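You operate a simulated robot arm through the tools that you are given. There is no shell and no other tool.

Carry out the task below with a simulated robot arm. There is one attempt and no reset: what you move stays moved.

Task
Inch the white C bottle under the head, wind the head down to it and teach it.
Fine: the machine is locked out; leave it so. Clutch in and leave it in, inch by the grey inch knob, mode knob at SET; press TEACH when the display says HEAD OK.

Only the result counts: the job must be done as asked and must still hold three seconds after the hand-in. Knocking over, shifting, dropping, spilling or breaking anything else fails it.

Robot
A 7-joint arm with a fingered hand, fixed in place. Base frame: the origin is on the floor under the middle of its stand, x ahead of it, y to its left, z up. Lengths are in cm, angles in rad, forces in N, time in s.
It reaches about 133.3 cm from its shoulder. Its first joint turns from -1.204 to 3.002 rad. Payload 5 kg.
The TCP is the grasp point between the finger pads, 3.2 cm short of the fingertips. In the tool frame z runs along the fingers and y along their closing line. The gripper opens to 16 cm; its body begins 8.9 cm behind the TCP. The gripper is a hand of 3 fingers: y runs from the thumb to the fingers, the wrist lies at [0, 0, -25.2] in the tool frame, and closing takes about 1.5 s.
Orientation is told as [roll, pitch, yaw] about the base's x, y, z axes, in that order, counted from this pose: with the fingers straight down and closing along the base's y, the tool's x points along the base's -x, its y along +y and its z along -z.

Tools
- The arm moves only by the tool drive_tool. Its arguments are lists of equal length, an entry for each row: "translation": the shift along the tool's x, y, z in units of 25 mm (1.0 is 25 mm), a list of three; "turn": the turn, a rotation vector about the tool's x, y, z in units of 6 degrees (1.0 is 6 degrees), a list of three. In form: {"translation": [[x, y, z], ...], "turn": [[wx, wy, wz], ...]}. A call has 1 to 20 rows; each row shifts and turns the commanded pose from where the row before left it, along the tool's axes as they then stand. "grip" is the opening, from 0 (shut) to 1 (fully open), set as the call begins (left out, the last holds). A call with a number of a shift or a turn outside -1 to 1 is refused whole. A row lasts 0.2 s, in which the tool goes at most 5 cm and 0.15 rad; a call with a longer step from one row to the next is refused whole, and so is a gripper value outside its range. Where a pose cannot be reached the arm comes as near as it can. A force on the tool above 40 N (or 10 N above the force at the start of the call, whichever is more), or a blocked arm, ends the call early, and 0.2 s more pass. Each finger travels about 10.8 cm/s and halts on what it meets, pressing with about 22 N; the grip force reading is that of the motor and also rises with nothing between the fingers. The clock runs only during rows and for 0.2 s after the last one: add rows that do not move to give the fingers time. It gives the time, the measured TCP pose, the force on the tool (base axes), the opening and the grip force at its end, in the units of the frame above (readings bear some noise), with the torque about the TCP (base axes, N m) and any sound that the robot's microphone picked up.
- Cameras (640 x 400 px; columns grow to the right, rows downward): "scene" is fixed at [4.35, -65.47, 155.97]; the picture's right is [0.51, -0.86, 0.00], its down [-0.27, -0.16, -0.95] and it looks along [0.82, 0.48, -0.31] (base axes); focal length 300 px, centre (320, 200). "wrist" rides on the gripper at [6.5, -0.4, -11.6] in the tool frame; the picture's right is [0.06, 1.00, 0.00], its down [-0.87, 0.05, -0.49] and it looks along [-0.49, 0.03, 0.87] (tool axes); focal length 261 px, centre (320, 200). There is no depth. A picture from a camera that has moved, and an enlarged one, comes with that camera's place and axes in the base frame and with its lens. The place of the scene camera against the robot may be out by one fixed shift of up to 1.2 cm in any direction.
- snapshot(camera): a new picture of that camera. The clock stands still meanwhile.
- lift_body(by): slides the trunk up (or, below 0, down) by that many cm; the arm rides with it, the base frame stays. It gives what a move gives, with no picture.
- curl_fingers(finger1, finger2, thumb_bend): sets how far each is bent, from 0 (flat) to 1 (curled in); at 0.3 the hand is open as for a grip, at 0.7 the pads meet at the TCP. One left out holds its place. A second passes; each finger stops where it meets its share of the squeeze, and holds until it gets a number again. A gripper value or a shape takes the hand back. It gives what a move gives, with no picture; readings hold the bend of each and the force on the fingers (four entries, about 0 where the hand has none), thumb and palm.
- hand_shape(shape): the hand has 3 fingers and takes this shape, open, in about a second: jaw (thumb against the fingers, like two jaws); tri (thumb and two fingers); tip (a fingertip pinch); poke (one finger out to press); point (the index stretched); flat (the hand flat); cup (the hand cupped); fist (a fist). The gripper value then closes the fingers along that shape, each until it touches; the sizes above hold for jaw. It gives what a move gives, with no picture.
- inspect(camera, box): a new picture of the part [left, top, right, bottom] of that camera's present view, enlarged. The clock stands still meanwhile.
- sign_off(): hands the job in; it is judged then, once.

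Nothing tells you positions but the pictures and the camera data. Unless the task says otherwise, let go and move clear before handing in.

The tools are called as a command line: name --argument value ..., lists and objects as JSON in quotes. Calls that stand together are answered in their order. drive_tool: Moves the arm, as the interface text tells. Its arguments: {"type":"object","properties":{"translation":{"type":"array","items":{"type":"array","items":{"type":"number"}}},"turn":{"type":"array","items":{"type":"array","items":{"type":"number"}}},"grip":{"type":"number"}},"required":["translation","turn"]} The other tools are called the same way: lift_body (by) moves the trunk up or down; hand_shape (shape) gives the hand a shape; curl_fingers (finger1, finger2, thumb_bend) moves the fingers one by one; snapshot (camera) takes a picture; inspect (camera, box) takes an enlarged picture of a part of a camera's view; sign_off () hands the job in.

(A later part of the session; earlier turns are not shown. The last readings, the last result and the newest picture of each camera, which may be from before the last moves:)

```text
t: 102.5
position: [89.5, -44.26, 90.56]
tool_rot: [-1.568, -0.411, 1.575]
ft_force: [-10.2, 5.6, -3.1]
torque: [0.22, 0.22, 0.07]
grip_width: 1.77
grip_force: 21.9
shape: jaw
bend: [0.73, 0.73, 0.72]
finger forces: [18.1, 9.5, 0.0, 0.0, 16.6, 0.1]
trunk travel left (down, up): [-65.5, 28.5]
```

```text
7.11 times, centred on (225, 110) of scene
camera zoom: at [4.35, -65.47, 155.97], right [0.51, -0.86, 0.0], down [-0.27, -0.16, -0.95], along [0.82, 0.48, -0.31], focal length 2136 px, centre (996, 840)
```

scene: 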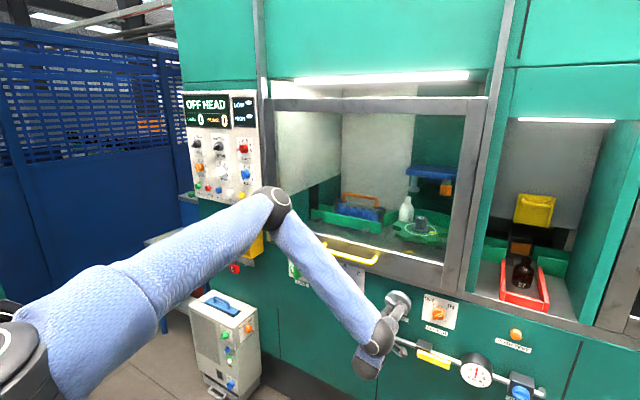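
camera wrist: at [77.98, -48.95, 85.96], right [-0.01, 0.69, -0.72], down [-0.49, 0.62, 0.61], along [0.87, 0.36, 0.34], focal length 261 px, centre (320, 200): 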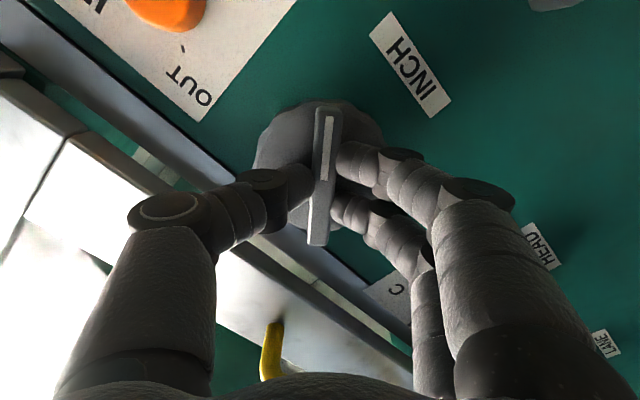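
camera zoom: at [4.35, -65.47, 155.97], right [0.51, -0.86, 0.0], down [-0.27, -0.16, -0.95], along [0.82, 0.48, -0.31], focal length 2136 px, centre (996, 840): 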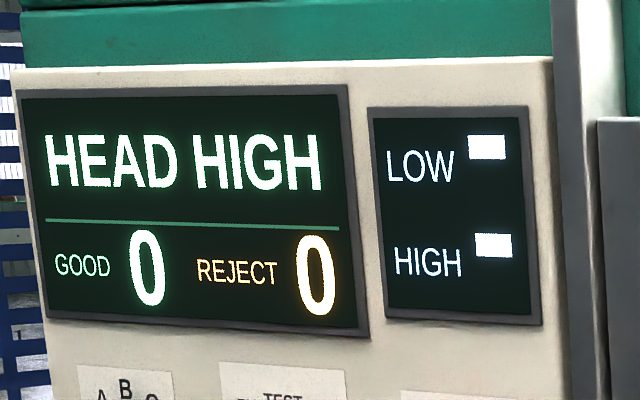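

The cap is now centred under the plunger and the display still reads HEAD HIGH. I'll release the INCH knob and back straight off.

drive_tool --translation '[[0, 0, 0], [0, 0, 0], [0, 0, 0], [0, 0, 0], [0, 0, -0.6], [0, 0, -0.8], [0, 0, -0.8], [0, 0, -0.8], [0, 0, 0]]' --turn '[[0, 0, 0], [0, 0, 0], [0, 0, 0], [0, 0, 0], [0, 0, 0], [0, 0, 0], [0, 0, 0], [0, 0, 0], [0, 0, 0]]' --grip 0.35

inspect --camera "scene" --box '[390, 170, 450, 230]'

inspect --camera "scene" --box '[180, 90, 270, 130]'

snapshot --camera "scene"

```text
t: 104.5
position: [82.04, -44.19, 90.63]
tool_rot: [-1.567, -0.413, 1.574]
ft_force: [-0.2, 0.5, -0.1]
torque: [-0.03, -0.02, 0.05]
grip_width: 5.54
grip_force: 0.1
shape: jaw
bend: [0.73, 0.73, 0.7]
finger forces: [0.1, 0.0, 0.0, 0.1, 0.0, 0.0]
trunk travel left (down, up): [-65.5, 28.5]
```

```text
6.67 times, centred on (420, 200) of scene
camera zoom: at [4.35, -65.47, 155.97], right [0.51, -0.86, 0.0], down [-0.27, -0.16, -0.95], along [0.82, 0.48, -0.31], focal length 2002 px, centre (-347, 200)
```

zoom: 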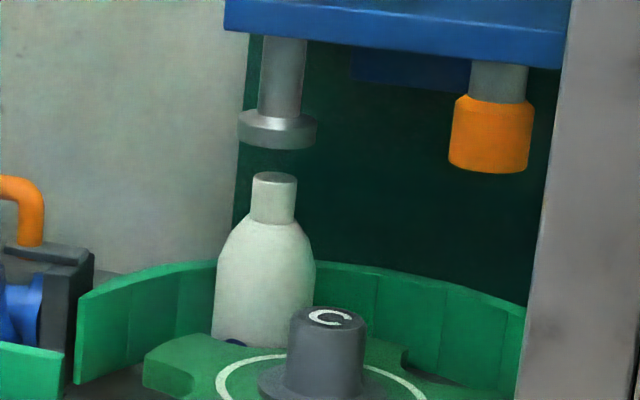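

```text
7.11 times, centred on (225, 110) of scene
camera zoom: at [4.35, -65.47, 155.97], right [0.51, -0.86, 0.0], down [-0.27, -0.16, -0.95], along [0.82, 0.48, -0.31], focal length 2136 px, centre (996, 840)
```

zoom: 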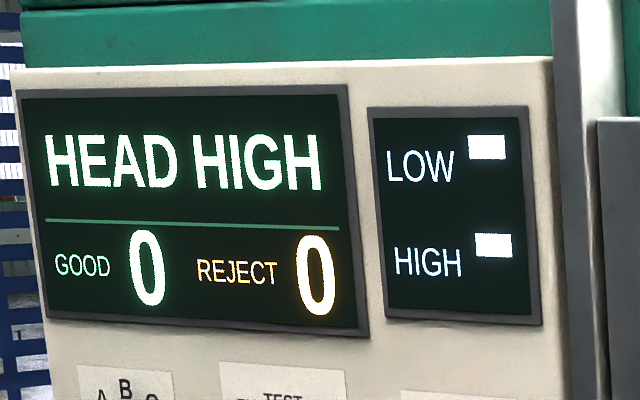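

```text
taken
```

scene: 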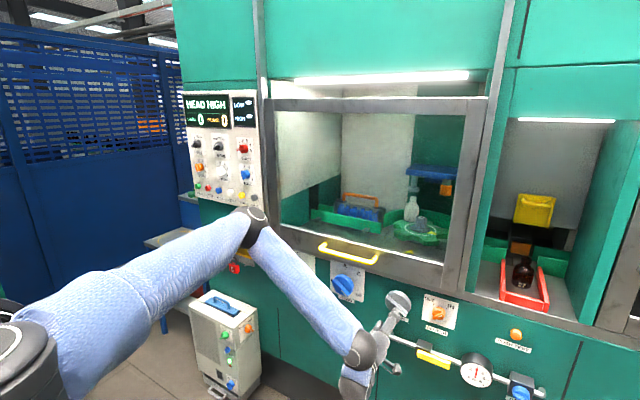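

Everything held after release. Next is the blue HEAD knob at about (91.5, −23, 90.5). My current roll already matches its bar, so I'll back off slightly and slide left to face it.

drive_tool --translation '[[0, 0, -0.8], [-0.863, 0.379, 0], [-0.863, 0.379, 0], [-0.863, 0.379, 0], [-0.863, 0.379, 0], [-0.863, 0.379, 0], [-0.863, 0.379, 0], [-0.863, 0.379, 0], [-0.863, 0.379, 0], [-0.863, 0.379, 0], [0, 0, 0]]' --turn '[[0, 0, 0], [0, 0, 0], [0, 0, 0], [0, 0, 0], [0, 0, 0], [0, 0, 0], [0, 0, 0], [0, 0, 0], [0, 0, 0], [0, 0, 0], [0, 0, 0]]'

snapshot --camera "wrist"

snapshot --camera "scene"

```text
t: 106.9
position: [80.57, -25.43, 90.63]
tool_rot: [-1.563, -0.41, 1.572]
ft_force: [0.3, -0.1, 0.4]
torque: [0.0, 0.01, 0.04]
grip_width: 5.56
grip_force: 0.0
shape: jaw
bend: [0.73, 0.73, 0.7]
finger forces: [0.0, 0.1, 0.0, 0.0, 0.0, 0.0]
out of reach, approached as far as the arm can: row 9, 10
trunk travel left (down, up): [-65.5, 28.5]
```

```text
taken
camera wrist: at [69.03, -31.52, 88.27], right [-0.01, 0.34, -0.94], down [-0.49, 0.82, 0.3], along [0.87, 0.47, 0.16], focal length 261 px, centre (320, 200)
```

wrist: 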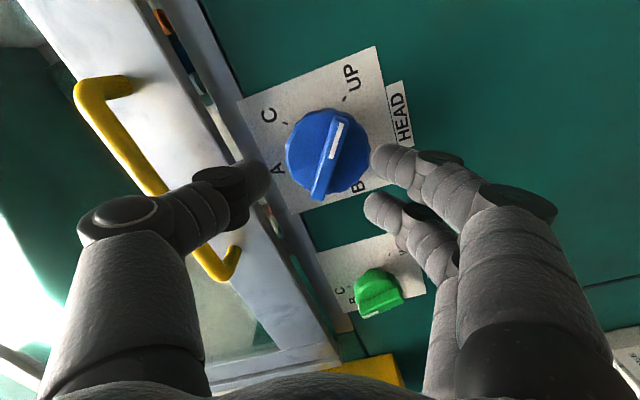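

```text
taken
```

scene: 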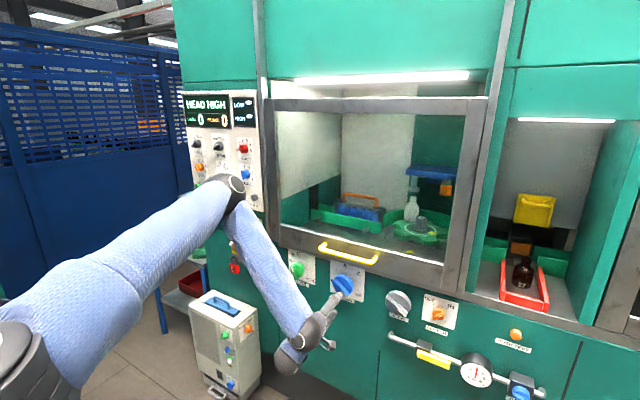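

The HEAD axis is at about y −23.4, z 90.1, and its bar needs roughly 10° more roll. I'll try moving forward and aligning.

drive_tool --translation '[[0, 0, 0.8], [0, 0, 0.8], [-0.3, 0.2, 0], [-0.3, 0.2, 0], [0, 0, 0], [0, 0, 0], [0, 0, 0]]' --turn '[[0, 0, 0], [0, 0, 0], [0, 0, 0], [0, 0, 0], [0, 0, 0.85], [0, 0, 0.85], [0, 0, 0]]'

snapshot --camera "wrist"

```text
t: 108.5
position: [84.5, -23.4, 90.28]
tool_rot: [-1.566, -0.59, 1.575]
ft_force: [-0.6, -0.1, 0.4]
torque: [-0.03, 0.01, -0.01]
grip_width: 5.55
grip_force: 0.1
shape: jaw
bend: [0.73, 0.73, 0.7]
finger forces: [0.1, 0.0, 0.1, 0.1, 0.1, 0.0]
trunk travel left (down, up): [-65.5, 28.5]
```

```text
taken
camera wrist: at [72.97, -29.11, 86.92], right [-0.01, 0.5, -0.86], down [-0.49, 0.75, 0.44], along [0.87, 0.43, 0.24], focal length 261 px, centre (320, 200)
```

wrist: 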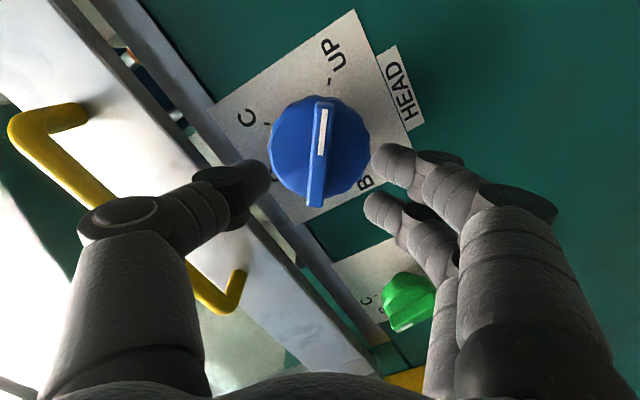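

inspect --camera "wrist" --box '[230, 70, 410, 230]'

inspect --camera "scene" --box '[280, 240, 400, 330]'

```text
2.50 times, centred on (320, 150) of wrist
camera zoom: at [72.97, -29.11, 86.92], right [-0.01, 0.5, -0.86], down [-0.49, 0.75, 0.44], along [0.87, 0.43, 0.24], focal length 652 px, centre (320, 325)
```

zoom: 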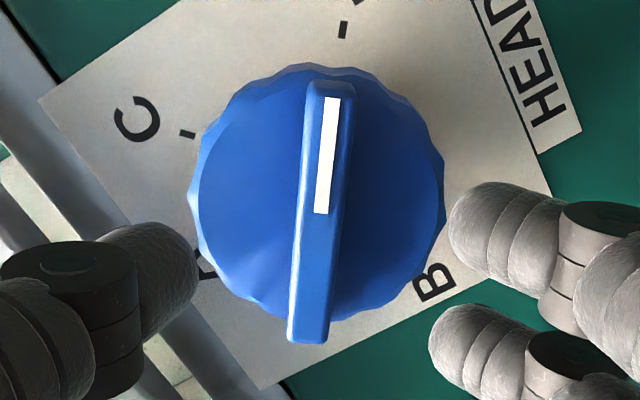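

```text
4.44 times, centred on (340, 285) of scene
camera zoom: at [4.35, -65.47, 155.97], right [0.51, -0.86, 0.0], down [-0.27, -0.16, -0.95], along [0.82, 0.48, -0.31], focal length 1335 px, centre (231, -178)
```

zoom: 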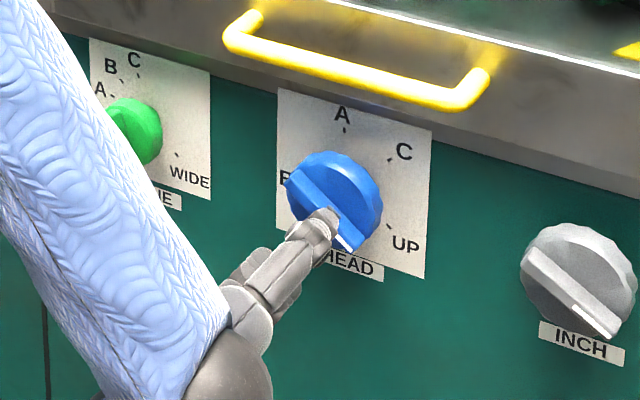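

The roll matches the bar and it's centred. I'll advance onto the HEAD bar.

drive_tool --translation '[[0, 0, 0.5], [0, 0, 0.5], [0, 0, 0.4], [0, 0, 0.2], [0, 0, 0.2], [0, 0, 0]]' --turn '[[0, 0, 0], [0, 0, 0], [0, 0, 0], [0, 0, 0], [0, 0, 0], [0, 0, 0]]'

inspect --camera "wrist" --box '[220, 80, 420, 240]'

inspect --camera "scene" --box '[280, 240, 400, 330]'

```text
t: 109.9
position: [87.19, -24.57, 90.15]
tool_rot: [-1.574, -0.586, 1.582]
ft_force: [1.2, 0.2, 0.0]
torque: [0.0, 0.01, 0.02]
grip_width: 5.56
grip_force: 0.0
shape: jaw
bend: [0.73, 0.73, 0.7]
finger forces: [0.0, 0.0, 0.1, 0.1, 0.0, 0.0]
out of reach, approached as far as the arm can: row 2, 3, 4, 5
trunk travel left (down, up): [-65.5, 28.5]
```

```text
2.50 times, centred on (320, 160) of wrist
camera zoom: at [75.71, -30.24, 86.8], right [-0.01, 0.5, -0.86], down [-0.5, 0.75, 0.44], along [0.87, 0.44, 0.25], focal length 652 px, centre (320, 300)
```

zoom: 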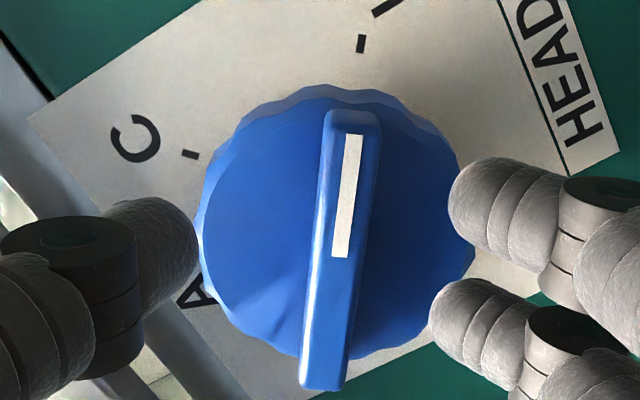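

```text
4.44 times, centred on (340, 285) of scene
camera zoom: at [4.35, -65.47, 155.97], right [0.51, -0.86, 0.0], down [-0.27, -0.16, -0.95], along [0.82, 0.48, -0.31], focal length 1335 px, centre (231, -178)
```

zoom: 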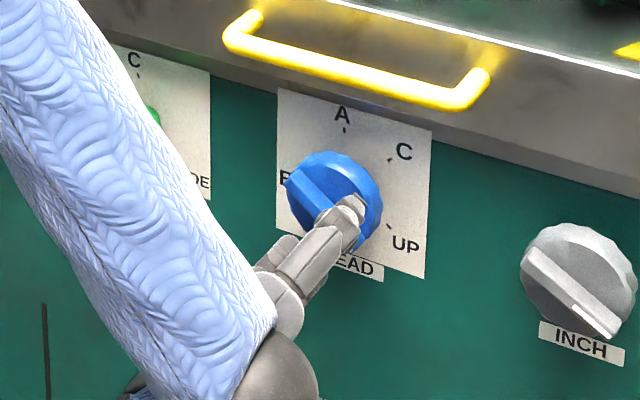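

The roll limit interferes again here. Gripping about 28° less rolled still works, because closing on the bar turns it counter-clockwise, the way I need. I'll back off, roll back, re-centre and advance.

drive_tool --translation '[[0, 0, -0.8], [0, 0, 0], [0, 0, 0], [0, 0, 0], [0, 0, 0], [0, 0, 0], [-0.47, 0, 0], [0, 0, 0.6], [0, 0, 0.6], [0, 0, 0]]' --turn '[[0, 0, 0], [0, 0, -0.94], [0, 0, -0.94], [0, 0, -0.94], [0, 0, -0.94], [0, 0, -0.94], [0, 0, 0], [0, 0, 0], [0, 0, 0], [0, 0, 0]]'

inspect --camera "wrist" --box '[220, 80, 420, 240]'

snapshot --camera "scene"

```text
t: 112.1
position: [86.99, -24.33, 90.35]
tool_rot: [-1.571, -0.095, 1.581]
ft_force: [-0.8, 0.0, 0.2]
torque: [-0.02, 0.0, 0.01]
grip_width: 5.52
grip_force: 0.2
shape: jaw
bend: [0.73, 0.73, 0.7]
finger forces: [0.0, 0.0, 0.1, 0.1, 0.1, 0.1]
out of reach, approached as far as the arm can: row 8, 9
trunk travel left (down, up): [-65.5, 28.5]
```

```text
2.50 times, centred on (320, 160) of wrist
camera zoom: at [75.54, -30.95, 90.02], right [0.0, 0.03, -1.0], down [-0.5, 0.86, 0.03], along [0.87, 0.5, 0.02], focal length 652 px, centre (320, 300)
```

zoom: 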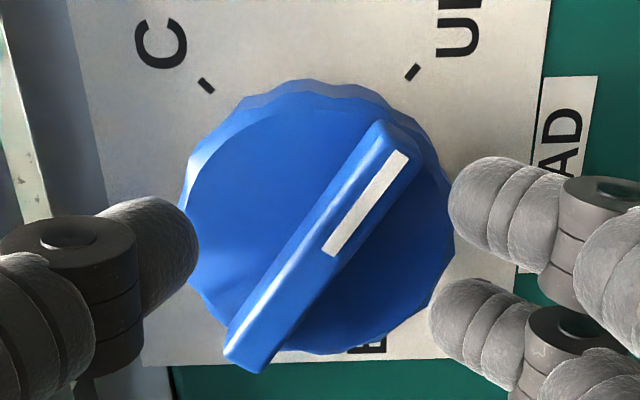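

```text
taken
```

scene: 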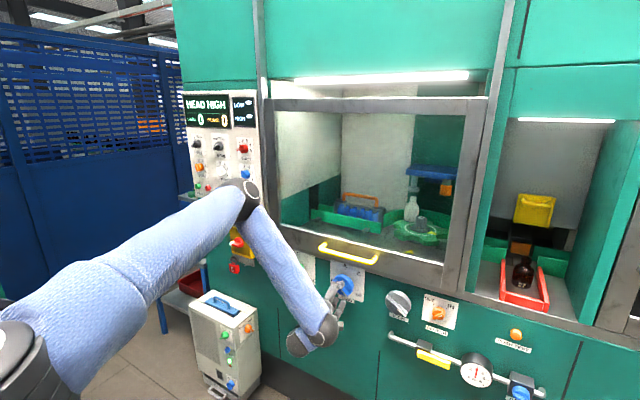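

The tool can't get further at this trunk height because the elbow-up pose is at the wrist's bend limit. Lowering the trunk with the elbow up should relieve that. I'll back off a little, then alternate lowering the trunk and raising the hand.

drive_tool --translation '[[0, 0, -0.8], [0, 0, -0.4], [0, 0, 0]]' --turn '[[0, 0, 0], [0, 0, 0], [0, 0, 0]]'

lift_body --by -12

drive_tool --translation '[[0, -0.96, 0], [0, -0.96, 0], [0, -0.96, 0], [0, -0.96, 0], [0, -0.96, 0], [0, 0, 0]]' --turn '[[0, 0, 0], [0, 0, 0], [0, 0, 0], [0, 0, 0], [0, 0, 0], [0, 0, 0]]'

snapshot --camera "scene"

```text
t: 112.9
position: [84.02, -24.13, 90.36]
tool_rot: [-1.567, -0.095, 1.576]
ft_force: [-0.3, 0.3, -0.1]
torque: [0.0, 0.0, 0.0]
grip_width: 5.58
grip_force: 0.0
shape: jaw
bend: [0.73, 0.73, 0.7]
finger forces: [0.1, 0.0, 0.1, 0.1, 0.1, 0.0]
trunk travel left (down, up): [-65.5, 28.5]
```

```text
t: 114.4
position: [83.92, -24.34, 78.24]
tool_rot: [-1.569, -0.096, 1.575]
ft_force: [0.3, -0.1, 0.3]
torque: [-0.01, 0.01, 0.0]
grip_width: 5.57
grip_force: 0.0
shape: jaw
bend: [0.73, 0.73, 0.7]
finger forces: [0.0, 0.1, 0.0, 0.0, 0.1, 0.0]
trunk travel left (down, up): [-53.5, 40.5]
```

```text
t: 115.8
position: [84.04, -25.4, 90.16]
tool_rot: [-1.567, -0.096, 1.575]
ft_force: [0.0, 0.8, 0.2]
torque: [0.02, -0.03, 0.0]
grip_width: 5.59
grip_force: 0.1
shape: jaw
bend: [0.73, 0.73, 0.7]
finger forces: [0.0, 0.0, 0.0, 0.1, 0.0, 0.0]
trunk travel left (down, up): [-53.5, 40.5]
```

```text
taken
```

scene: 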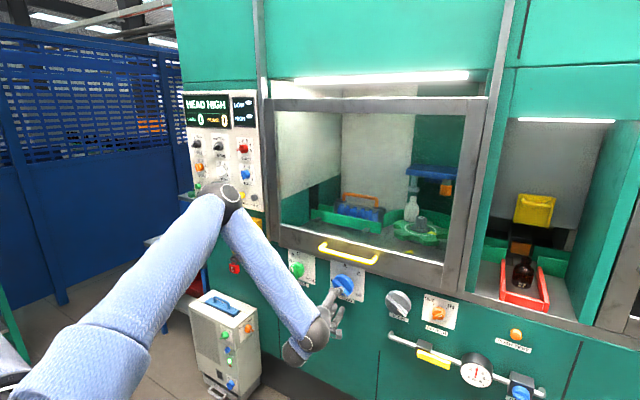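

No reach problem at this height so far. I'll re-centre on the HEAD axis and try advancing.

drive_tool --translation '[[-0.4, 0, 0], [-0.4, 0, 0], [0, 0, 0.3], [0, 0, 0.3], [0, 0, 0.3], [0, 0, 0]]' --turn '[[0, 0, 0], [0, 0, 0], [0, 0, 0], [0, 0, 0], [0, 0, 0], [0, 0, 0]]'

```text
t: 117.2
position: [85.67, -23.82, 90.28]
tool_rot: [-1.572, -0.096, 1.584]
ft_force: [-1.4, -0.7, -0.8]
torque: [0.0, 0.01, 0.0]
grip_width: 5.58
grip_force: 0.0
shape: jaw
bend: [0.73, 0.73, 0.7]
finger forces: [0.1, 0.0, 0.0, 0.1, 0.0, 0.0]
out of reach, approached as far as the arm can: row 4, 5
trunk travel left (down, up): [-53.5, 40.5]
```

Lower is worse here, so I'll do the opposite. I'll back off and raise the trunk in small steps, lowering the hand each time so it stays at knob height, well away from the yellow handle.

drive_tool --translation '[[0, 0, -0.8], [0, 0, -0.4], [0, 0, 0]]' --turn '[[0, 0, 0], [0, 0, 0], [0, 0, 0]]'

lift_body --by 8

drive_tool --translation '[[0.06, 0.8, 0], [0.06, 0.8, 0], [0.06, 0.8, 0], [0.06, 0.8, 0], [0, 0, 0]]' --turn '[[0, 0, 0], [0, 0, 0], [0, 0, 0], [0, 0, 0], [0, 0, 0]]'

lift_body --by 8

drive_tool --translation '[[0.06, 0.8, 0], [0.06, 0.8, 0], [0.06, 0.8, 0], [0.06, 0.8, 0], [0, 0, 0]]' --turn '[[0, 0, 0], [0, 0, 0], [0, 0, 0], [0, 0, 0], [0, 0, 0]]'

```text
t: 118.0
position: [83.35, -24.27, 90.49]
tool_rot: [-1.566, -0.097, 1.571]
ft_force: [-0.5, 0.3, -0.4]
torque: [0.02, 0.0, -0.01]
grip_width: 5.58
grip_force: 0.1
shape: jaw
bend: [0.73, 0.73, 0.7]
finger forces: [0.0, 0.0, 0.1, 0.1, 0.0, 0.1]
out of reach, approached as far as the arm can: row 2
trunk travel left (down, up): [-53.5, 40.5]
```

```text
t: 119.1
position: [83.56, -24.41, 98.32]
tool_rot: [-1.563, -0.097, 1.572]
ft_force: [-0.6, 0.5, -0.5]
torque: [0.0, -0.01, 0.04]
grip_width: 5.58
grip_force: 0.0
shape: jaw
bend: [0.73, 0.73, 0.7]
finger forces: [0.1, 0.0, 0.0, 0.0, 0.0, 0.0]
trunk travel left (down, up): [-61.5, 32.5]
```

```text
t: 120.3
position: [83.31, -24.12, 90.18]
tool_rot: [-1.565, -0.095, 1.573]
ft_force: [0.0, 0.4, -0.1]
torque: [-0.01, 0.04, -0.01]
grip_width: 5.59
grip_force: 0.0
shape: jaw
bend: [0.73, 0.73, 0.7]
finger forces: [0.0, 0.0, 0.0, 0.1, 0.0, 0.1]
trunk travel left (down, up): [-61.5, 32.5]
```

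```text
t: 121.5
position: [83.4, -24.25, 98.14]
tool_rot: [-1.564, -0.094, 1.574]
ft_force: [0.5, -0.1, -0.5]
torque: [0.02, 0.0, -0.03]
grip_width: 5.56
grip_force: 0.1
shape: jaw
bend: [0.73, 0.73, 0.7]
finger forces: [0.0, 0.1, 0.0, 0.0, 0.0, 0.0]
trunk travel left (down, up): [-69.5, 24.5]
```

```text
t: 122.7
position: [83.39, -24.11, 90.08]
tool_rot: [-1.565, -0.097, 1.573]
ft_force: [-0.8, -0.5, -0.6]
torque: [-0.01, 0.02, 0.01]
grip_width: 5.59
grip_force: 0.1
shape: jaw
bend: [0.73, 0.73, 0.7]
finger forces: [0.1, 0.1, 0.0, 0.0, 0.1, 0.0]
trunk travel left (down, up): [-69.5, 24.5]
```

The reach is improving with no drift, so I'll raise two more steps.

lift_body --by 8

drive_tool --translation '[[0.02, 0.8, 0], [0.02, 0.8, 0], [0.02, 0.8, 0], [0.02, 0.8, 0], [0, 0, 0]]' --turn '[[0, 0, 0], [0, 0, 0], [0, 0, 0], [0, 0, 0], [0, 0, 0]]'

lift_body --by 8

drive_tool --translation '[[0.0, 0.8, 0], [0.0, 0.8, 0], [0.0, 0.8, 0], [0.0, 0.8, 0], [0, 0, 0]]' --turn '[[0, 0, 0], [0, 0, 0], [0, 0, 0], [0, 0, 0], [0, 0, 0]]'

snapshot --camera "scene"

snapshot --camera "wrist"

```text
t: 123.9
position: [83.41, -24.1, 98.05]
tool_rot: [-1.563, -0.095, 1.572]
ft_force: [0.0, -0.4, -1.1]
torque: [-0.01, 0.01, -0.03]
grip_width: 5.56
grip_force: 0.1
shape: jaw
bend: [0.73, 0.73, 0.7]
finger forces: [0.0, 0.0, 0.1, 0.0, 0.0, 0.0]
trunk travel left (down, up): [-77.5, 16.5]
```

```text
t: 125.1
position: [83.31, -23.58, 90.14]
tool_rot: [-1.564, -0.096, 1.575]
ft_force: [-0.1, 0.6, 0.1]
torque: [0.02, -0.04, 0.0]
grip_width: 5.58
grip_force: 0.0
shape: jaw
bend: [0.73, 0.73, 0.7]
finger forces: [0.1, 0.1, 0.1, 0.0, 0.0, 0.0]
trunk travel left (down, up): [-77.5, 16.5]
```

```text
t: 126.2
position: [83.29, -23.74, 98.04]
tool_rot: [-1.564, -0.095, 1.573]
ft_force: [0.1, -0.3, -0.2]
torque: [-0.01, -0.01, 0.01]
grip_width: 5.59
grip_force: 0.1
shape: jaw
bend: [0.73, 0.73, 0.7]
finger forces: [0.0, 0.0, 0.1, 0.0, 0.0, 0.0]
trunk travel left (down, up): [-85.5, 8.5]
```

```text
t: 127.4
position: [83.11, -22.99, 90.01]
tool_rot: [-1.567, -0.095, 1.578]
ft_force: [-0.1, 0.7, 0.2]
torque: [0.03, -0.05, -0.01]
grip_width: 5.58
grip_force: 0.1
shape: jaw
bend: [0.73, 0.73, 0.7]
finger forces: [0.0, 0.0, 0.1, 0.0, 0.0, 0.1]
trunk travel left (down, up): [-85.5, 8.5]
```

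```text
taken
```

scene: 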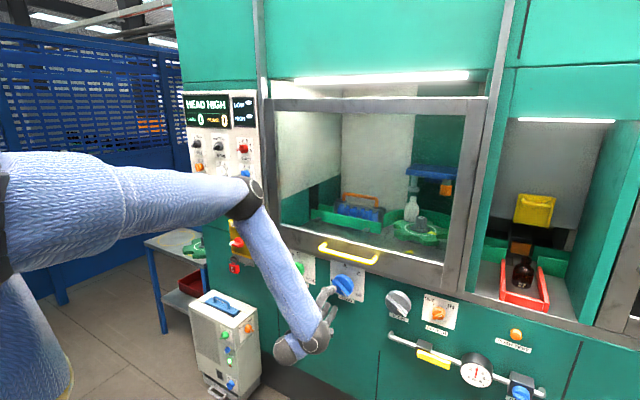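

```text
taken
camera wrist: at [71.6, -29.52, 89.77], right [0.0, 0.03, -1.0], down [-0.5, 0.87, 0.03], along [0.87, 0.5, 0.01], focal length 261 px, centre (320, 200)
```

wrist: 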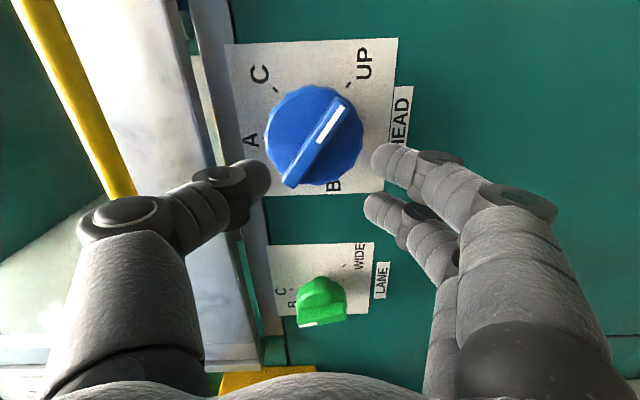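

Now aligned with good reach. I'll trim the position, roll back to match the bar at about 302°, and advance partway.

drive_tool --translation '[[0.17, -0.13, 0], [0, 0, 0], [0, 0, 0], [0, 0, 0], [0, 0, 0], [0, 0, 0], [0, 0, 0.6], [0, 0, 0.6], [0, 0, 0]]' --turn '[[0, 0, 0], [0, 0, 0.9], [0, 0, 0.9], [0, 0, 0.9], [0, 0, 0.9], [0, 0, 0.9], [0, 0, 0], [0, 0, 0], [0, 0, 0]]'

inspect --camera "wrist" --box '[220, 80, 420, 240]'

```text
t: 129.4
position: [84.27, -24.21, 90.9]
tool_rot: [-1.569, -0.567, 1.578]
ft_force: [0.0, 0.3, -0.4]
torque: [0.01, -0.03, 0.04]
grip_width: 5.57
grip_force: 0.0
shape: jaw
bend: [0.73, 0.73, 0.7]
finger forces: [0.1, 0.0, 0.0, 0.1, 0.0, 0.0]
out of reach, approached as far as the arm can: row 7, 8
trunk travel left (down, up): [-85.5, 8.5]
```

```text
2.50 times, centred on (320, 160) of wrist
camera zoom: at [72.67, -30.02, 87.71], right [-0.01, 0.48, -0.87], down [-0.5, 0.76, 0.42], along [0.87, 0.44, 0.24], focal length 652 px, centre (320, 300)
```

zoom: 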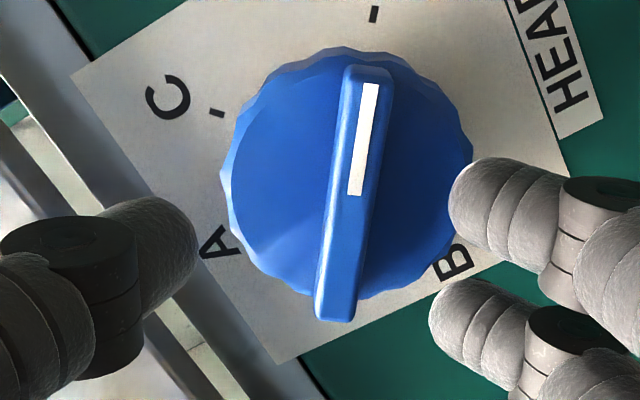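

Now the arm is near full extension, so the best height is in between. I'll lower the trunk 9 cm, bring the hand back up and test again.

lift_body --by -9

drive_tool --translation '[[-0.69, -0.57, 0], [-0.69, -0.57, 0], [-0.69, -0.57, 0], [-0.69, -0.57, 0], [0, 0, 0.3], [0, 0, 0.3], [0, 0, 0.3], [0, 0, 0]]' --turn '[[0, 0, 0], [0, 0, 0], [0, 0, 0], [0, 0, 0], [0, 0, 0], [0, 0, 0], [0, 0, 0], [0, 0, 0]]'

inspect --camera "wrist" --box '[220, 80, 420, 240]'

```text
t: 130.7
position: [84.22, -24.24, 81.85]
tool_rot: [-1.568, -0.567, 1.577]
ft_force: [0.1, -0.1, 0.5]
torque: [-0.03, 0.03, 0.0]
grip_width: 5.56
grip_force: 0.1
shape: jaw
bend: [0.73, 0.73, 0.7]
finger forces: [0.0, 0.0, 0.0, 0.0, 0.0, 0.0]
trunk travel left (down, up): [-76.5, 17.5]
```

```text
t: 132.5
position: [85.1, -22.35, 90.73]
tool_rot: [-1.574, -0.567, 1.588]
ft_force: [0.7, 0.3, 0.2]
torque: [0.01, 0.01, -0.02]
grip_width: 5.56
grip_force: 0.0
shape: jaw
bend: [0.73, 0.73, 0.7]
finger forces: [0.0, 0.0, 0.1, 0.0, 0.1, 0.0]
out of reach, approached as far as the arm can: row 6, 7
trunk travel left (down, up): [-76.5, 17.5]
```

```text
2.50 times, centred on (320, 160) of wrist
camera zoom: at [73.78, -28.08, 87.3], right [0.0, 0.48, -0.88], down [-0.5, 0.75, 0.42], along [0.86, 0.44, 0.24], focal length 652 px, centre (320, 300)
```

zoom: 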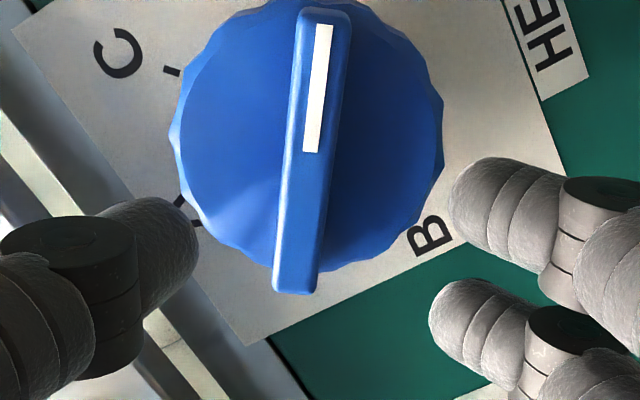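

The limit is the wrist bend, so I'll pitch the hand down about 15°. That relieves it and still lets me grip the bar. Then I'll re-centre on the knob axis.

drive_tool --translation '[[0, 0, 0], [0, 0, 0], [0, 0, 0], [0.2, -0.09, 0.2], [0.2, -0.09, 0.19], [0, 0, 0]]' --turn '[[-0.703, 0.447, 0], [-0.703, 0.447, 0], [-0.703, 0.447, 0], [0, 0, 0], [0, 0, 0], [0, 0, 0]]'

snapshot --camera "wrist"

snapshot --camera "scene"

```text
t: 133.9
position: [79.05, -27.7, 91.18]
tool_rot: [-1.268, -0.548, 1.426]
ft_force: [0.4, -1.1, -0.1]
torque: [0.02, 0.03, -0.06]
grip_width: 5.57
grip_force: 0.0
shape: jaw
bend: [0.73, 0.73, 0.7]
finger forces: [0.1, 0.0, 0.0, 0.1, 0.0, 0.1]
out of reach, approached as far as the arm can: row 1, 2, 3, 4
trunk travel left (down, up): [-76.5, 17.5]
```

```text
taken
camera wrist: at [67.21, -33.49, 90.91], right [-0.23, 0.48, -0.85], down [-0.38, 0.76, 0.53], along [0.9, 0.44, 0.01], focal length 261 px, centre (320, 200)
```

wrist: 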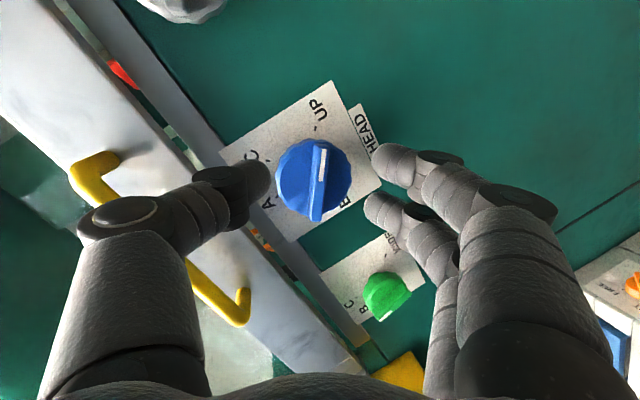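

```text
taken
```

scene: 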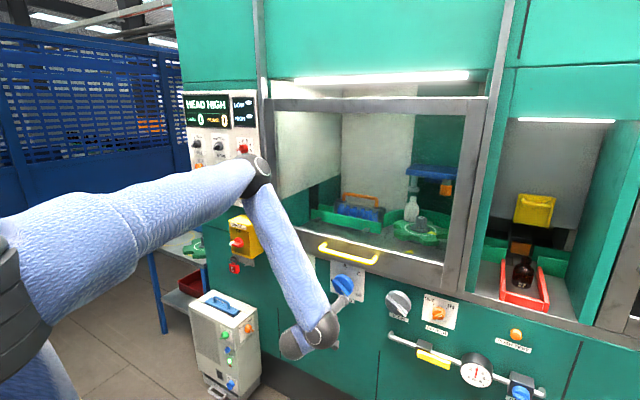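

Pitching down made it worse, so the limit acts the other way. I'll undo that and test a slight upward pitch from this safe distance.

drive_tool --translation '[[0, 0, 0], [0, 0, 0], [0, 0, 0], [0, 0, 0], [0, 0, 0], [0, 0, 0]]' --turn '[[0.759, -0.483, 0], [0.759, -0.483, 0], [0.759, -0.483, 0], [0.759, -0.483, 0], [0.759, -0.483, 0], [0, 0, 0]]'

snapshot --camera "scene"

```text
t: 135.3
position: [79.65, -27.7, 91.15]
tool_rot: [-1.694, -0.563, 1.652]
ft_force: [0.1, -0.8, -0.8]
torque: [-0.01, -0.03, 0.0]
grip_width: 5.57
grip_force: 0.0
shape: jaw
bend: [0.73, 0.73, 0.7]
finger forces: [0.1, 0.0, 0.1, 0.1, 0.1, 0.1]
out of reach, approached as far as the arm can: row 4, 5
trunk travel left (down, up): [-76.5, 17.5]
```

```text
taken
```

scene: 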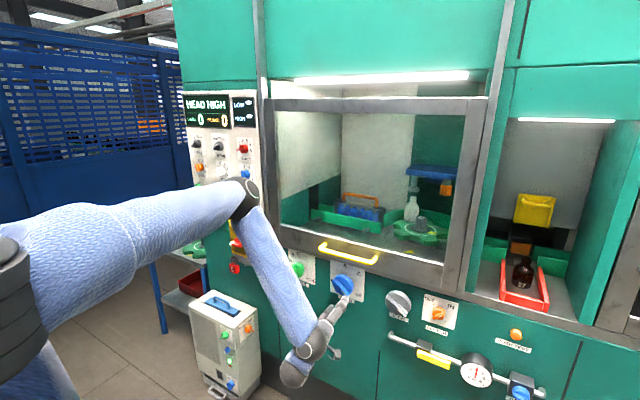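

A slight upward pitch of about 6° shifts the reachable window forward, which is what I need. I'll advance towards the knob with this pitch.

drive_tool --translation '[[-0.265, 0.355, 0.68], [-0.265, 0.355, 0.68], [-0.265, 0.355, 0.68], [-0.265, 0.355, 0.68], [0, 0, 0]]' --turn '[[0, 0, 0], [0, 0, 0], [0, 0, 0], [0, 0, 0], [0, 0, 0]]'

snapshot --camera "wrist"

```text
t: 136.5
position: [86.56, -23.4, 90.18]
tool_rot: [-1.694, -0.563, 1.649]
ft_force: [0.8, -0.8, -0.6]
torque: [0.02, 0.03, 0.03]
grip_width: 5.59
grip_force: 0.0
shape: jaw
bend: [0.73, 0.73, 0.7]
finger forces: [0.1, 0.1, 0.0, 0.0, 0.0, 0.0]
trunk travel left (down, up): [-76.5, 17.5]
```

```text
taken
camera wrist: at [75.36, -29.13, 85.72], right [0.08, 0.48, -0.87], down [-0.54, 0.76, 0.37], along [0.84, 0.44, 0.33], focal length 261 px, centre (320, 200)
```

wrist: 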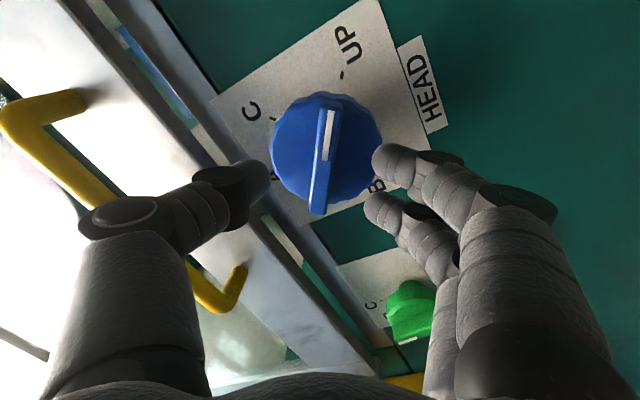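

inspect --camera "wrist" --box '[220, 80, 420, 240]'

```text
2.50 times, centred on (320, 160) of wrist
camera zoom: at [75.36, -29.13, 85.72], right [0.08, 0.48, -0.87], down [-0.54, 0.76, 0.37], along [0.84, 0.44, 0.33], focal length 652 px, centre (320, 300)
```

zoom: 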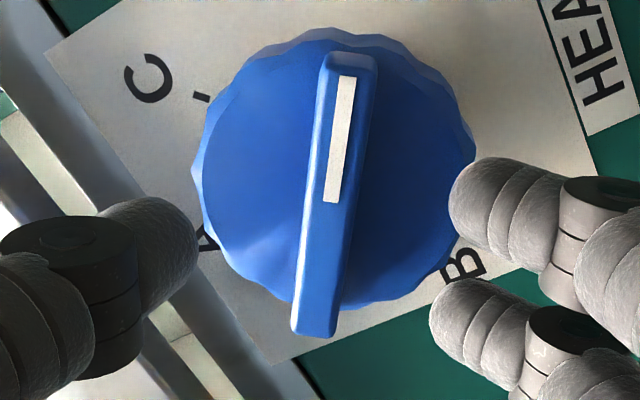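

Well aligned. I'll advance the last ~2.8 cm onto the bar and check reach and contact.

drive_tool --translation '[[0.042, 0.056, 0.35], [0.042, 0.056, 0.35], [0.042, 0.056, 0.35], [0, 0, 0]]' --turn '[[0, 0, 0.15], [0, 0, 0.15], [0, 0, 0.1], [0, 0, 0]]'

inspect --camera "wrist" --box '[220, 80, 420, 240]'

```text
t: 137.5
position: [89.06, -23.24, 90.01]
tool_rot: [-1.698, -0.605, 1.657]
ft_force: [-2.5, 1.0, 0.2]
torque: [0.07, 0.08, 0.03]
grip_width: 5.59
grip_force: 0.0
shape: jaw
bend: [0.74, 0.73, 0.7]
finger forces: [2.3, 0.0, 0.0, 0.0, 0.0, 0.1]
trunk travel left (down, up): [-76.5, 17.5]
```

```text
2.50 times, centred on (320, 160) of wrist
camera zoom: at [77.89, -28.96, 85.3], right [0.08, 0.52, -0.85], down [-0.55, 0.74, 0.4], along [0.83, 0.43, 0.34], focal length 652 px, centre (320, 300)
```

zoom: 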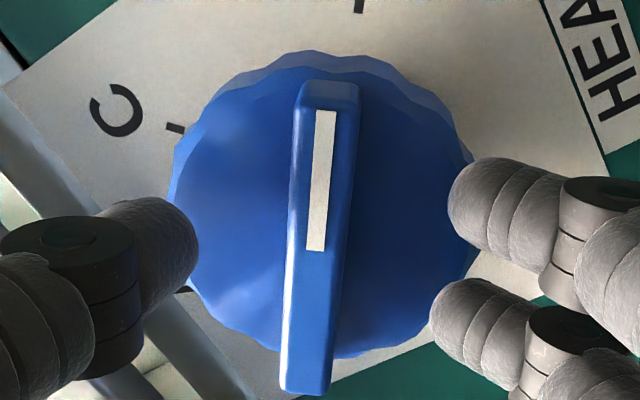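

The fingertips are just touching the disc face. I'll close on the HEAD bar.

drive_tool --translation '[[0, 0, 0], [0, 0, 0], [0, 0, 0], [0, 0, 0], [0, 0, 0], [0, 0, 0]]' --turn '[[0, 0, 0], [0, 0, 0], [0, 0, 0], [0, 0, 0], [0, 0, 0], [0, 0, 0]]' --grip 0.0

inspect --camera "wrist" --box '[220, 80, 420, 240]'

inspect --camera "scene" --box '[280, 240, 400, 330]'

```text
t: 138.9
position: [88.82, -23.24, 90.0]
tool_rot: [-1.697, -0.605, 1.656]
ft_force: [-7.0, -6.1, 7.3]
torque: [-0.03, -0.21, -0.11]
grip_width: 0.82
grip_force: 21.6
shape: jaw
bend: [0.76, 0.68, 0.7]
finger forces: [2.0, 15.6, 0.0, 0.0, 27.6, 0.0]
trunk travel left (down, up): [-76.5, 17.5]
```

```text
2.50 times, centred on (320, 160) of wrist
camera zoom: at [77.81, -29.04, 85.37], right [0.08, 0.52, -0.85], down [-0.55, 0.74, 0.4], along [0.83, 0.43, 0.35], focal length 652 px, centre (320, 300)
```

zoom: 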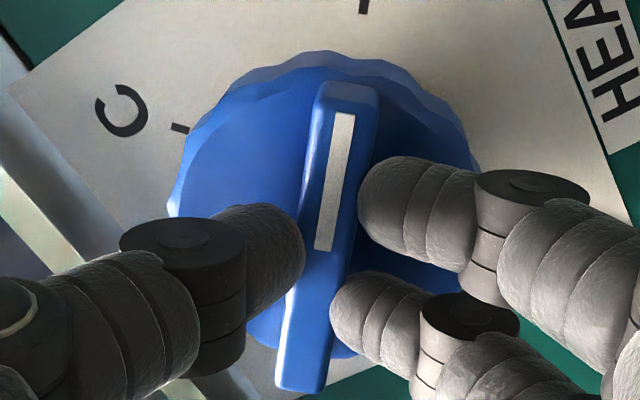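

```text
4.44 times, centred on (340, 285) of scene
camera zoom: at [4.35, -65.47, 155.97], right [0.51, -0.86, 0.0], down [-0.27, -0.16, -0.95], along [0.82, 0.48, -0.31], focal length 1335 px, centre (231, -178)
```

zoom: 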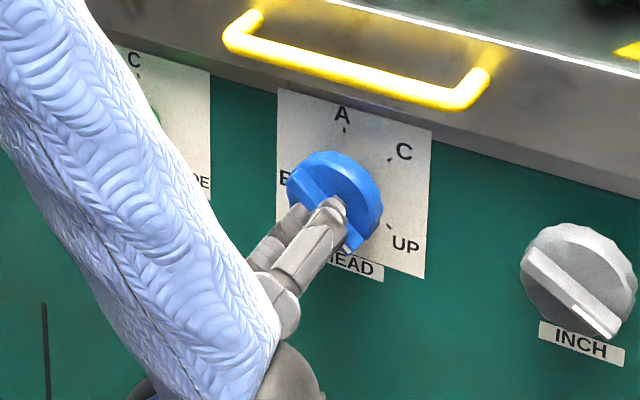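

I have it gripped. I'll turn it counter-clockwise towards C in stages, watching the display.

drive_tool --translation '[[0, 0, 0], [0, 0, 0], [0, 0, 0], [0, 0, 0], [0, 0, 0], [0, 0, 0]]' --turn '[[0, 0, -0.8], [0, 0, -0.8], [0, 0, -0.8], [0, 0, -0.8], [0, 0, -0.8], [0, 0, -0.8]]'

inspect --camera "wrist" --box '[220, 80, 420, 240]'

inspect --camera "scene" --box '[180, 90, 270, 130]'

inspect --camera "scene" --box '[390, 160, 460, 230]'

```text
t: 140.3
position: [88.98, -23.43, 90.14]
tool_rot: [-1.676, -0.106, 1.594]
ft_force: [-19.8, -4.0, 8.9]
torque: [0.23, -0.23, 0.02]
grip_width: 0.89
grip_force: 21.9
shape: jaw
bend: [0.75, 0.68, 0.7]
finger forces: [5.3, 19.5, 0.0, 0.0, 36.7, 0.0]
trunk travel left (down, up): [-76.5, 17.5]
```

```text
2.50 times, centred on (320, 160) of wrist
camera zoom: at [77.56, -30.11, 88.59], right [0.1, 0.04, -0.99], down [-0.5, 0.86, -0.01], along [0.86, 0.5, 0.11], focal length 652 px, centre (320, 300)
```

zoom: 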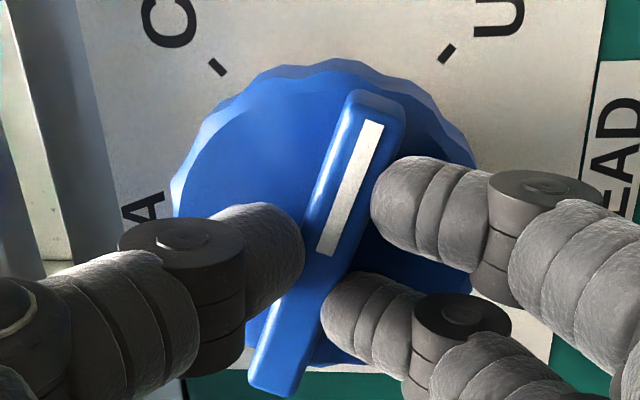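

```text
7.11 times, centred on (225, 110) of scene
camera zoom: at [4.35, -65.47, 155.97], right [0.51, -0.86, 0.0], down [-0.27, -0.16, -0.95], along [0.82, 0.48, -0.31], focal length 2136 px, centre (996, 840)
```

zoom: 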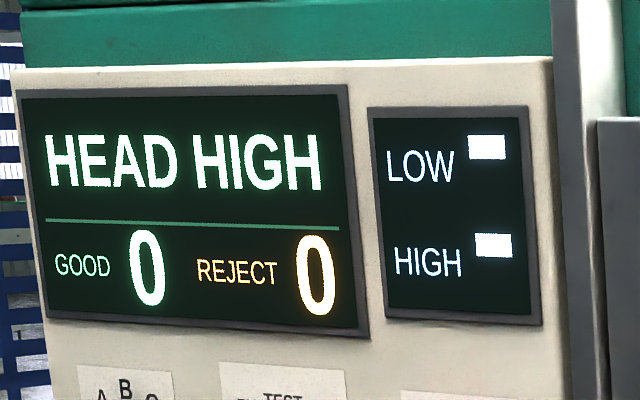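

```text
5.71 times, centred on (425, 195) of scene
camera zoom: at [4.35, -65.47, 155.97], right [0.51, -0.86, 0.0], down [-0.27, -0.16, -0.95], along [0.82, 0.48, -0.31], focal length 1716 px, centre (-280, 229)
```

zoom: 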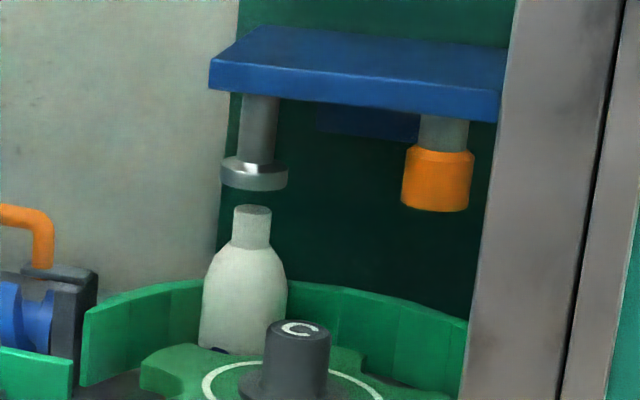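

The head has started down and the knob lags the hand by some grip compliance. I'll keep turning.

drive_tool --translation '[[0, 0, 0], [0, 0, 0], [0, 0, 0], [0, 0, 0], [0, 0, 0], [0, 0, 0]]' --turn '[[0, 0, -0.8], [0, 0, -0.8], [0, 0, -0.8], [0, 0, -0.8], [0, 0, -0.8], [0, 0, 0]]'

inspect --camera "wrist" --box '[220, 80, 420, 240]'

inspect --camera "scene" --box '[180, 90, 270, 130]'

inspect --camera "scene" --box '[390, 160, 460, 230]'

```text
t: 141.7
position: [88.92, -23.51, 90.25]
tool_rot: [-1.684, 0.315, 1.547]
ft_force: [-16.3, -6.4, 18.7]
torque: [0.24, -0.44, 0.09]
grip_width: 0.87
grip_force: 21.6
shape: jaw
bend: [0.75, 0.69, 0.7]
finger forces: [3.0, 16.7, 0.0, 0.0, 40.8, 0.0]
trunk travel left (down, up): [-76.5, 17.5]
```

```text
2.50 times, centred on (320, 160) of wrist
camera zoom: at [77.24, -29.69, 91.32], right [0.1, -0.37, -0.92], down [-0.46, 0.8, -0.37], along [0.88, 0.47, -0.09], focal length 652 px, centre (320, 300)
```

zoom: 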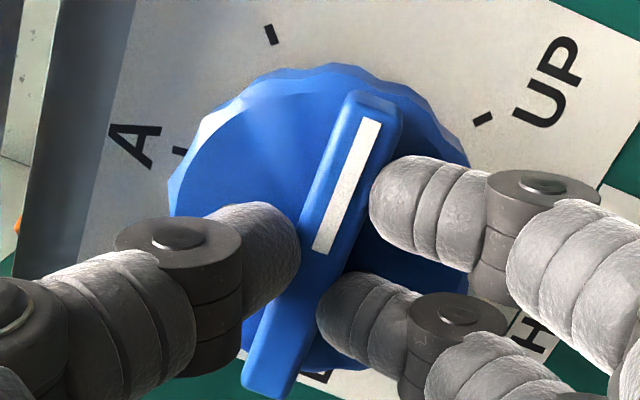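

```text
7.11 times, centred on (225, 110) of scene
camera zoom: at [4.35, -65.47, 155.97], right [0.51, -0.86, 0.0], down [-0.27, -0.16, -0.95], along [0.82, 0.48, -0.31], focal length 2136 px, centre (996, 840)
```

zoom: 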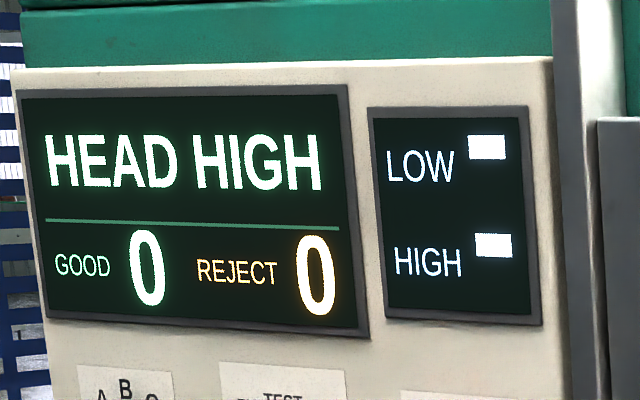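

```text
5.71 times, centred on (425, 195) of scene
camera zoom: at [4.35, -65.47, 155.97], right [0.51, -0.86, 0.0], down [-0.27, -0.16, -0.95], along [0.82, 0.48, -0.31], focal length 1716 px, centre (-280, 229)
```

zoom: 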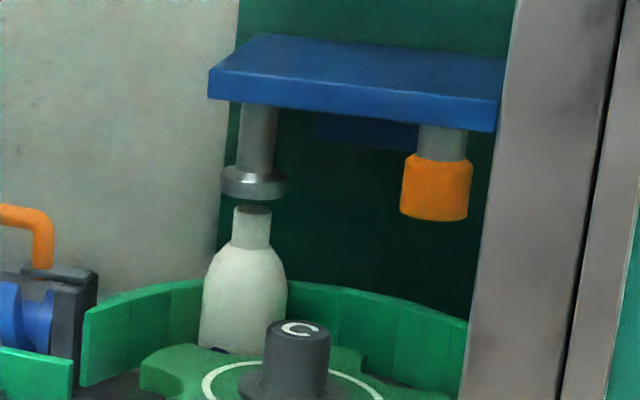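

The head is nearly down to the cap and the pointer is about midway between UP and C. I'll relieve the side force slightly and continue in smaller steps.

drive_tool --translation '[[0.03, -0.09, -0.03], [0, 0, 0], [0, 0, 0], [0, 0, 0], [0, 0, 0]]' --turn '[[0, 0, -0.8], [0, 0, -0.8], [0, 0, -0.8], [0, 0, -0.6], [0, 0, 0]]'

inspect --camera "wrist" --box '[220, 80, 420, 240]'

inspect --camera "scene" --box '[180, 90, 270, 130]'

inspect --camera "scene" --box '[390, 160, 460, 230]'

```text
t: 142.9
position: [88.8, -23.42, 90.39]
tool_rot: [-1.704, 0.624, 1.506]
ft_force: [-10.1, -7.5, 22.8]
torque: [0.25, -0.51, 0.0]
grip_width: 0.85
grip_force: 22.3
shape: jaw
bend: [0.75, 0.68, 0.7]
finger forces: [2.4, 15.5, 0.0, 0.1, 38.5, 0.0]
trunk travel left (down, up): [-76.5, 17.5]
```

```text
2.50 times, centred on (320, 160) of wrist
camera zoom: at [76.98, -28.62, 93.2], right [0.09, -0.64, -0.77], down [-0.44, 0.67, -0.6], along [0.89, 0.39, -0.22], focal length 652 px, centre (320, 300)
```

zoom: 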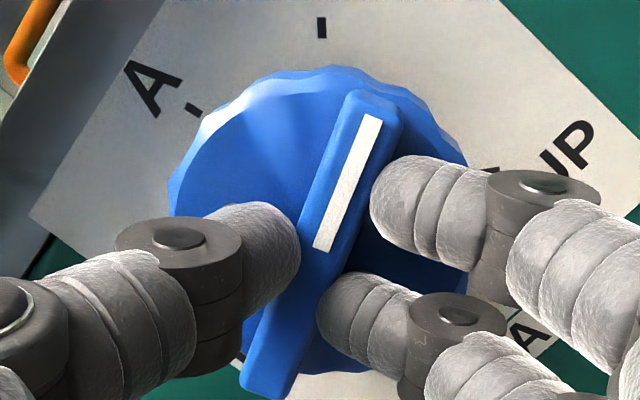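

```text
7.11 times, centred on (225, 110) of scene
camera zoom: at [4.35, -65.47, 155.97], right [0.51, -0.86, 0.0], down [-0.27, -0.16, -0.95], along [0.82, 0.48, -0.31], focal length 2136 px, centre (996, 840)
```

zoom: 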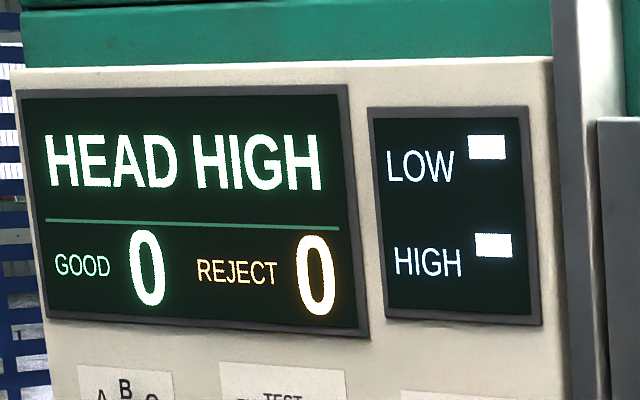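

```text
5.71 times, centred on (425, 195) of scene
camera zoom: at [4.35, -65.47, 155.97], right [0.51, -0.86, 0.0], down [-0.27, -0.16, -0.95], along [0.82, 0.48, -0.31], focal length 1716 px, centre (-280, 229)
```

zoom: 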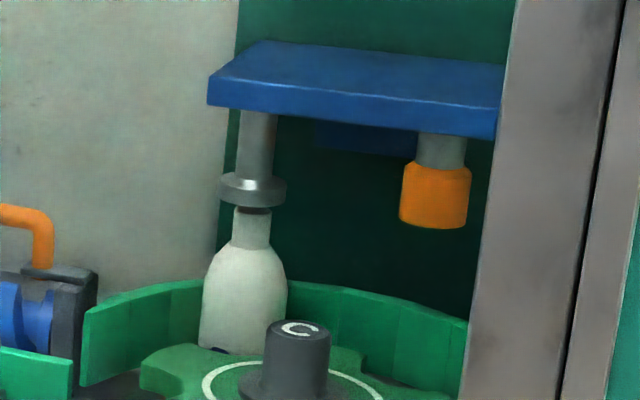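

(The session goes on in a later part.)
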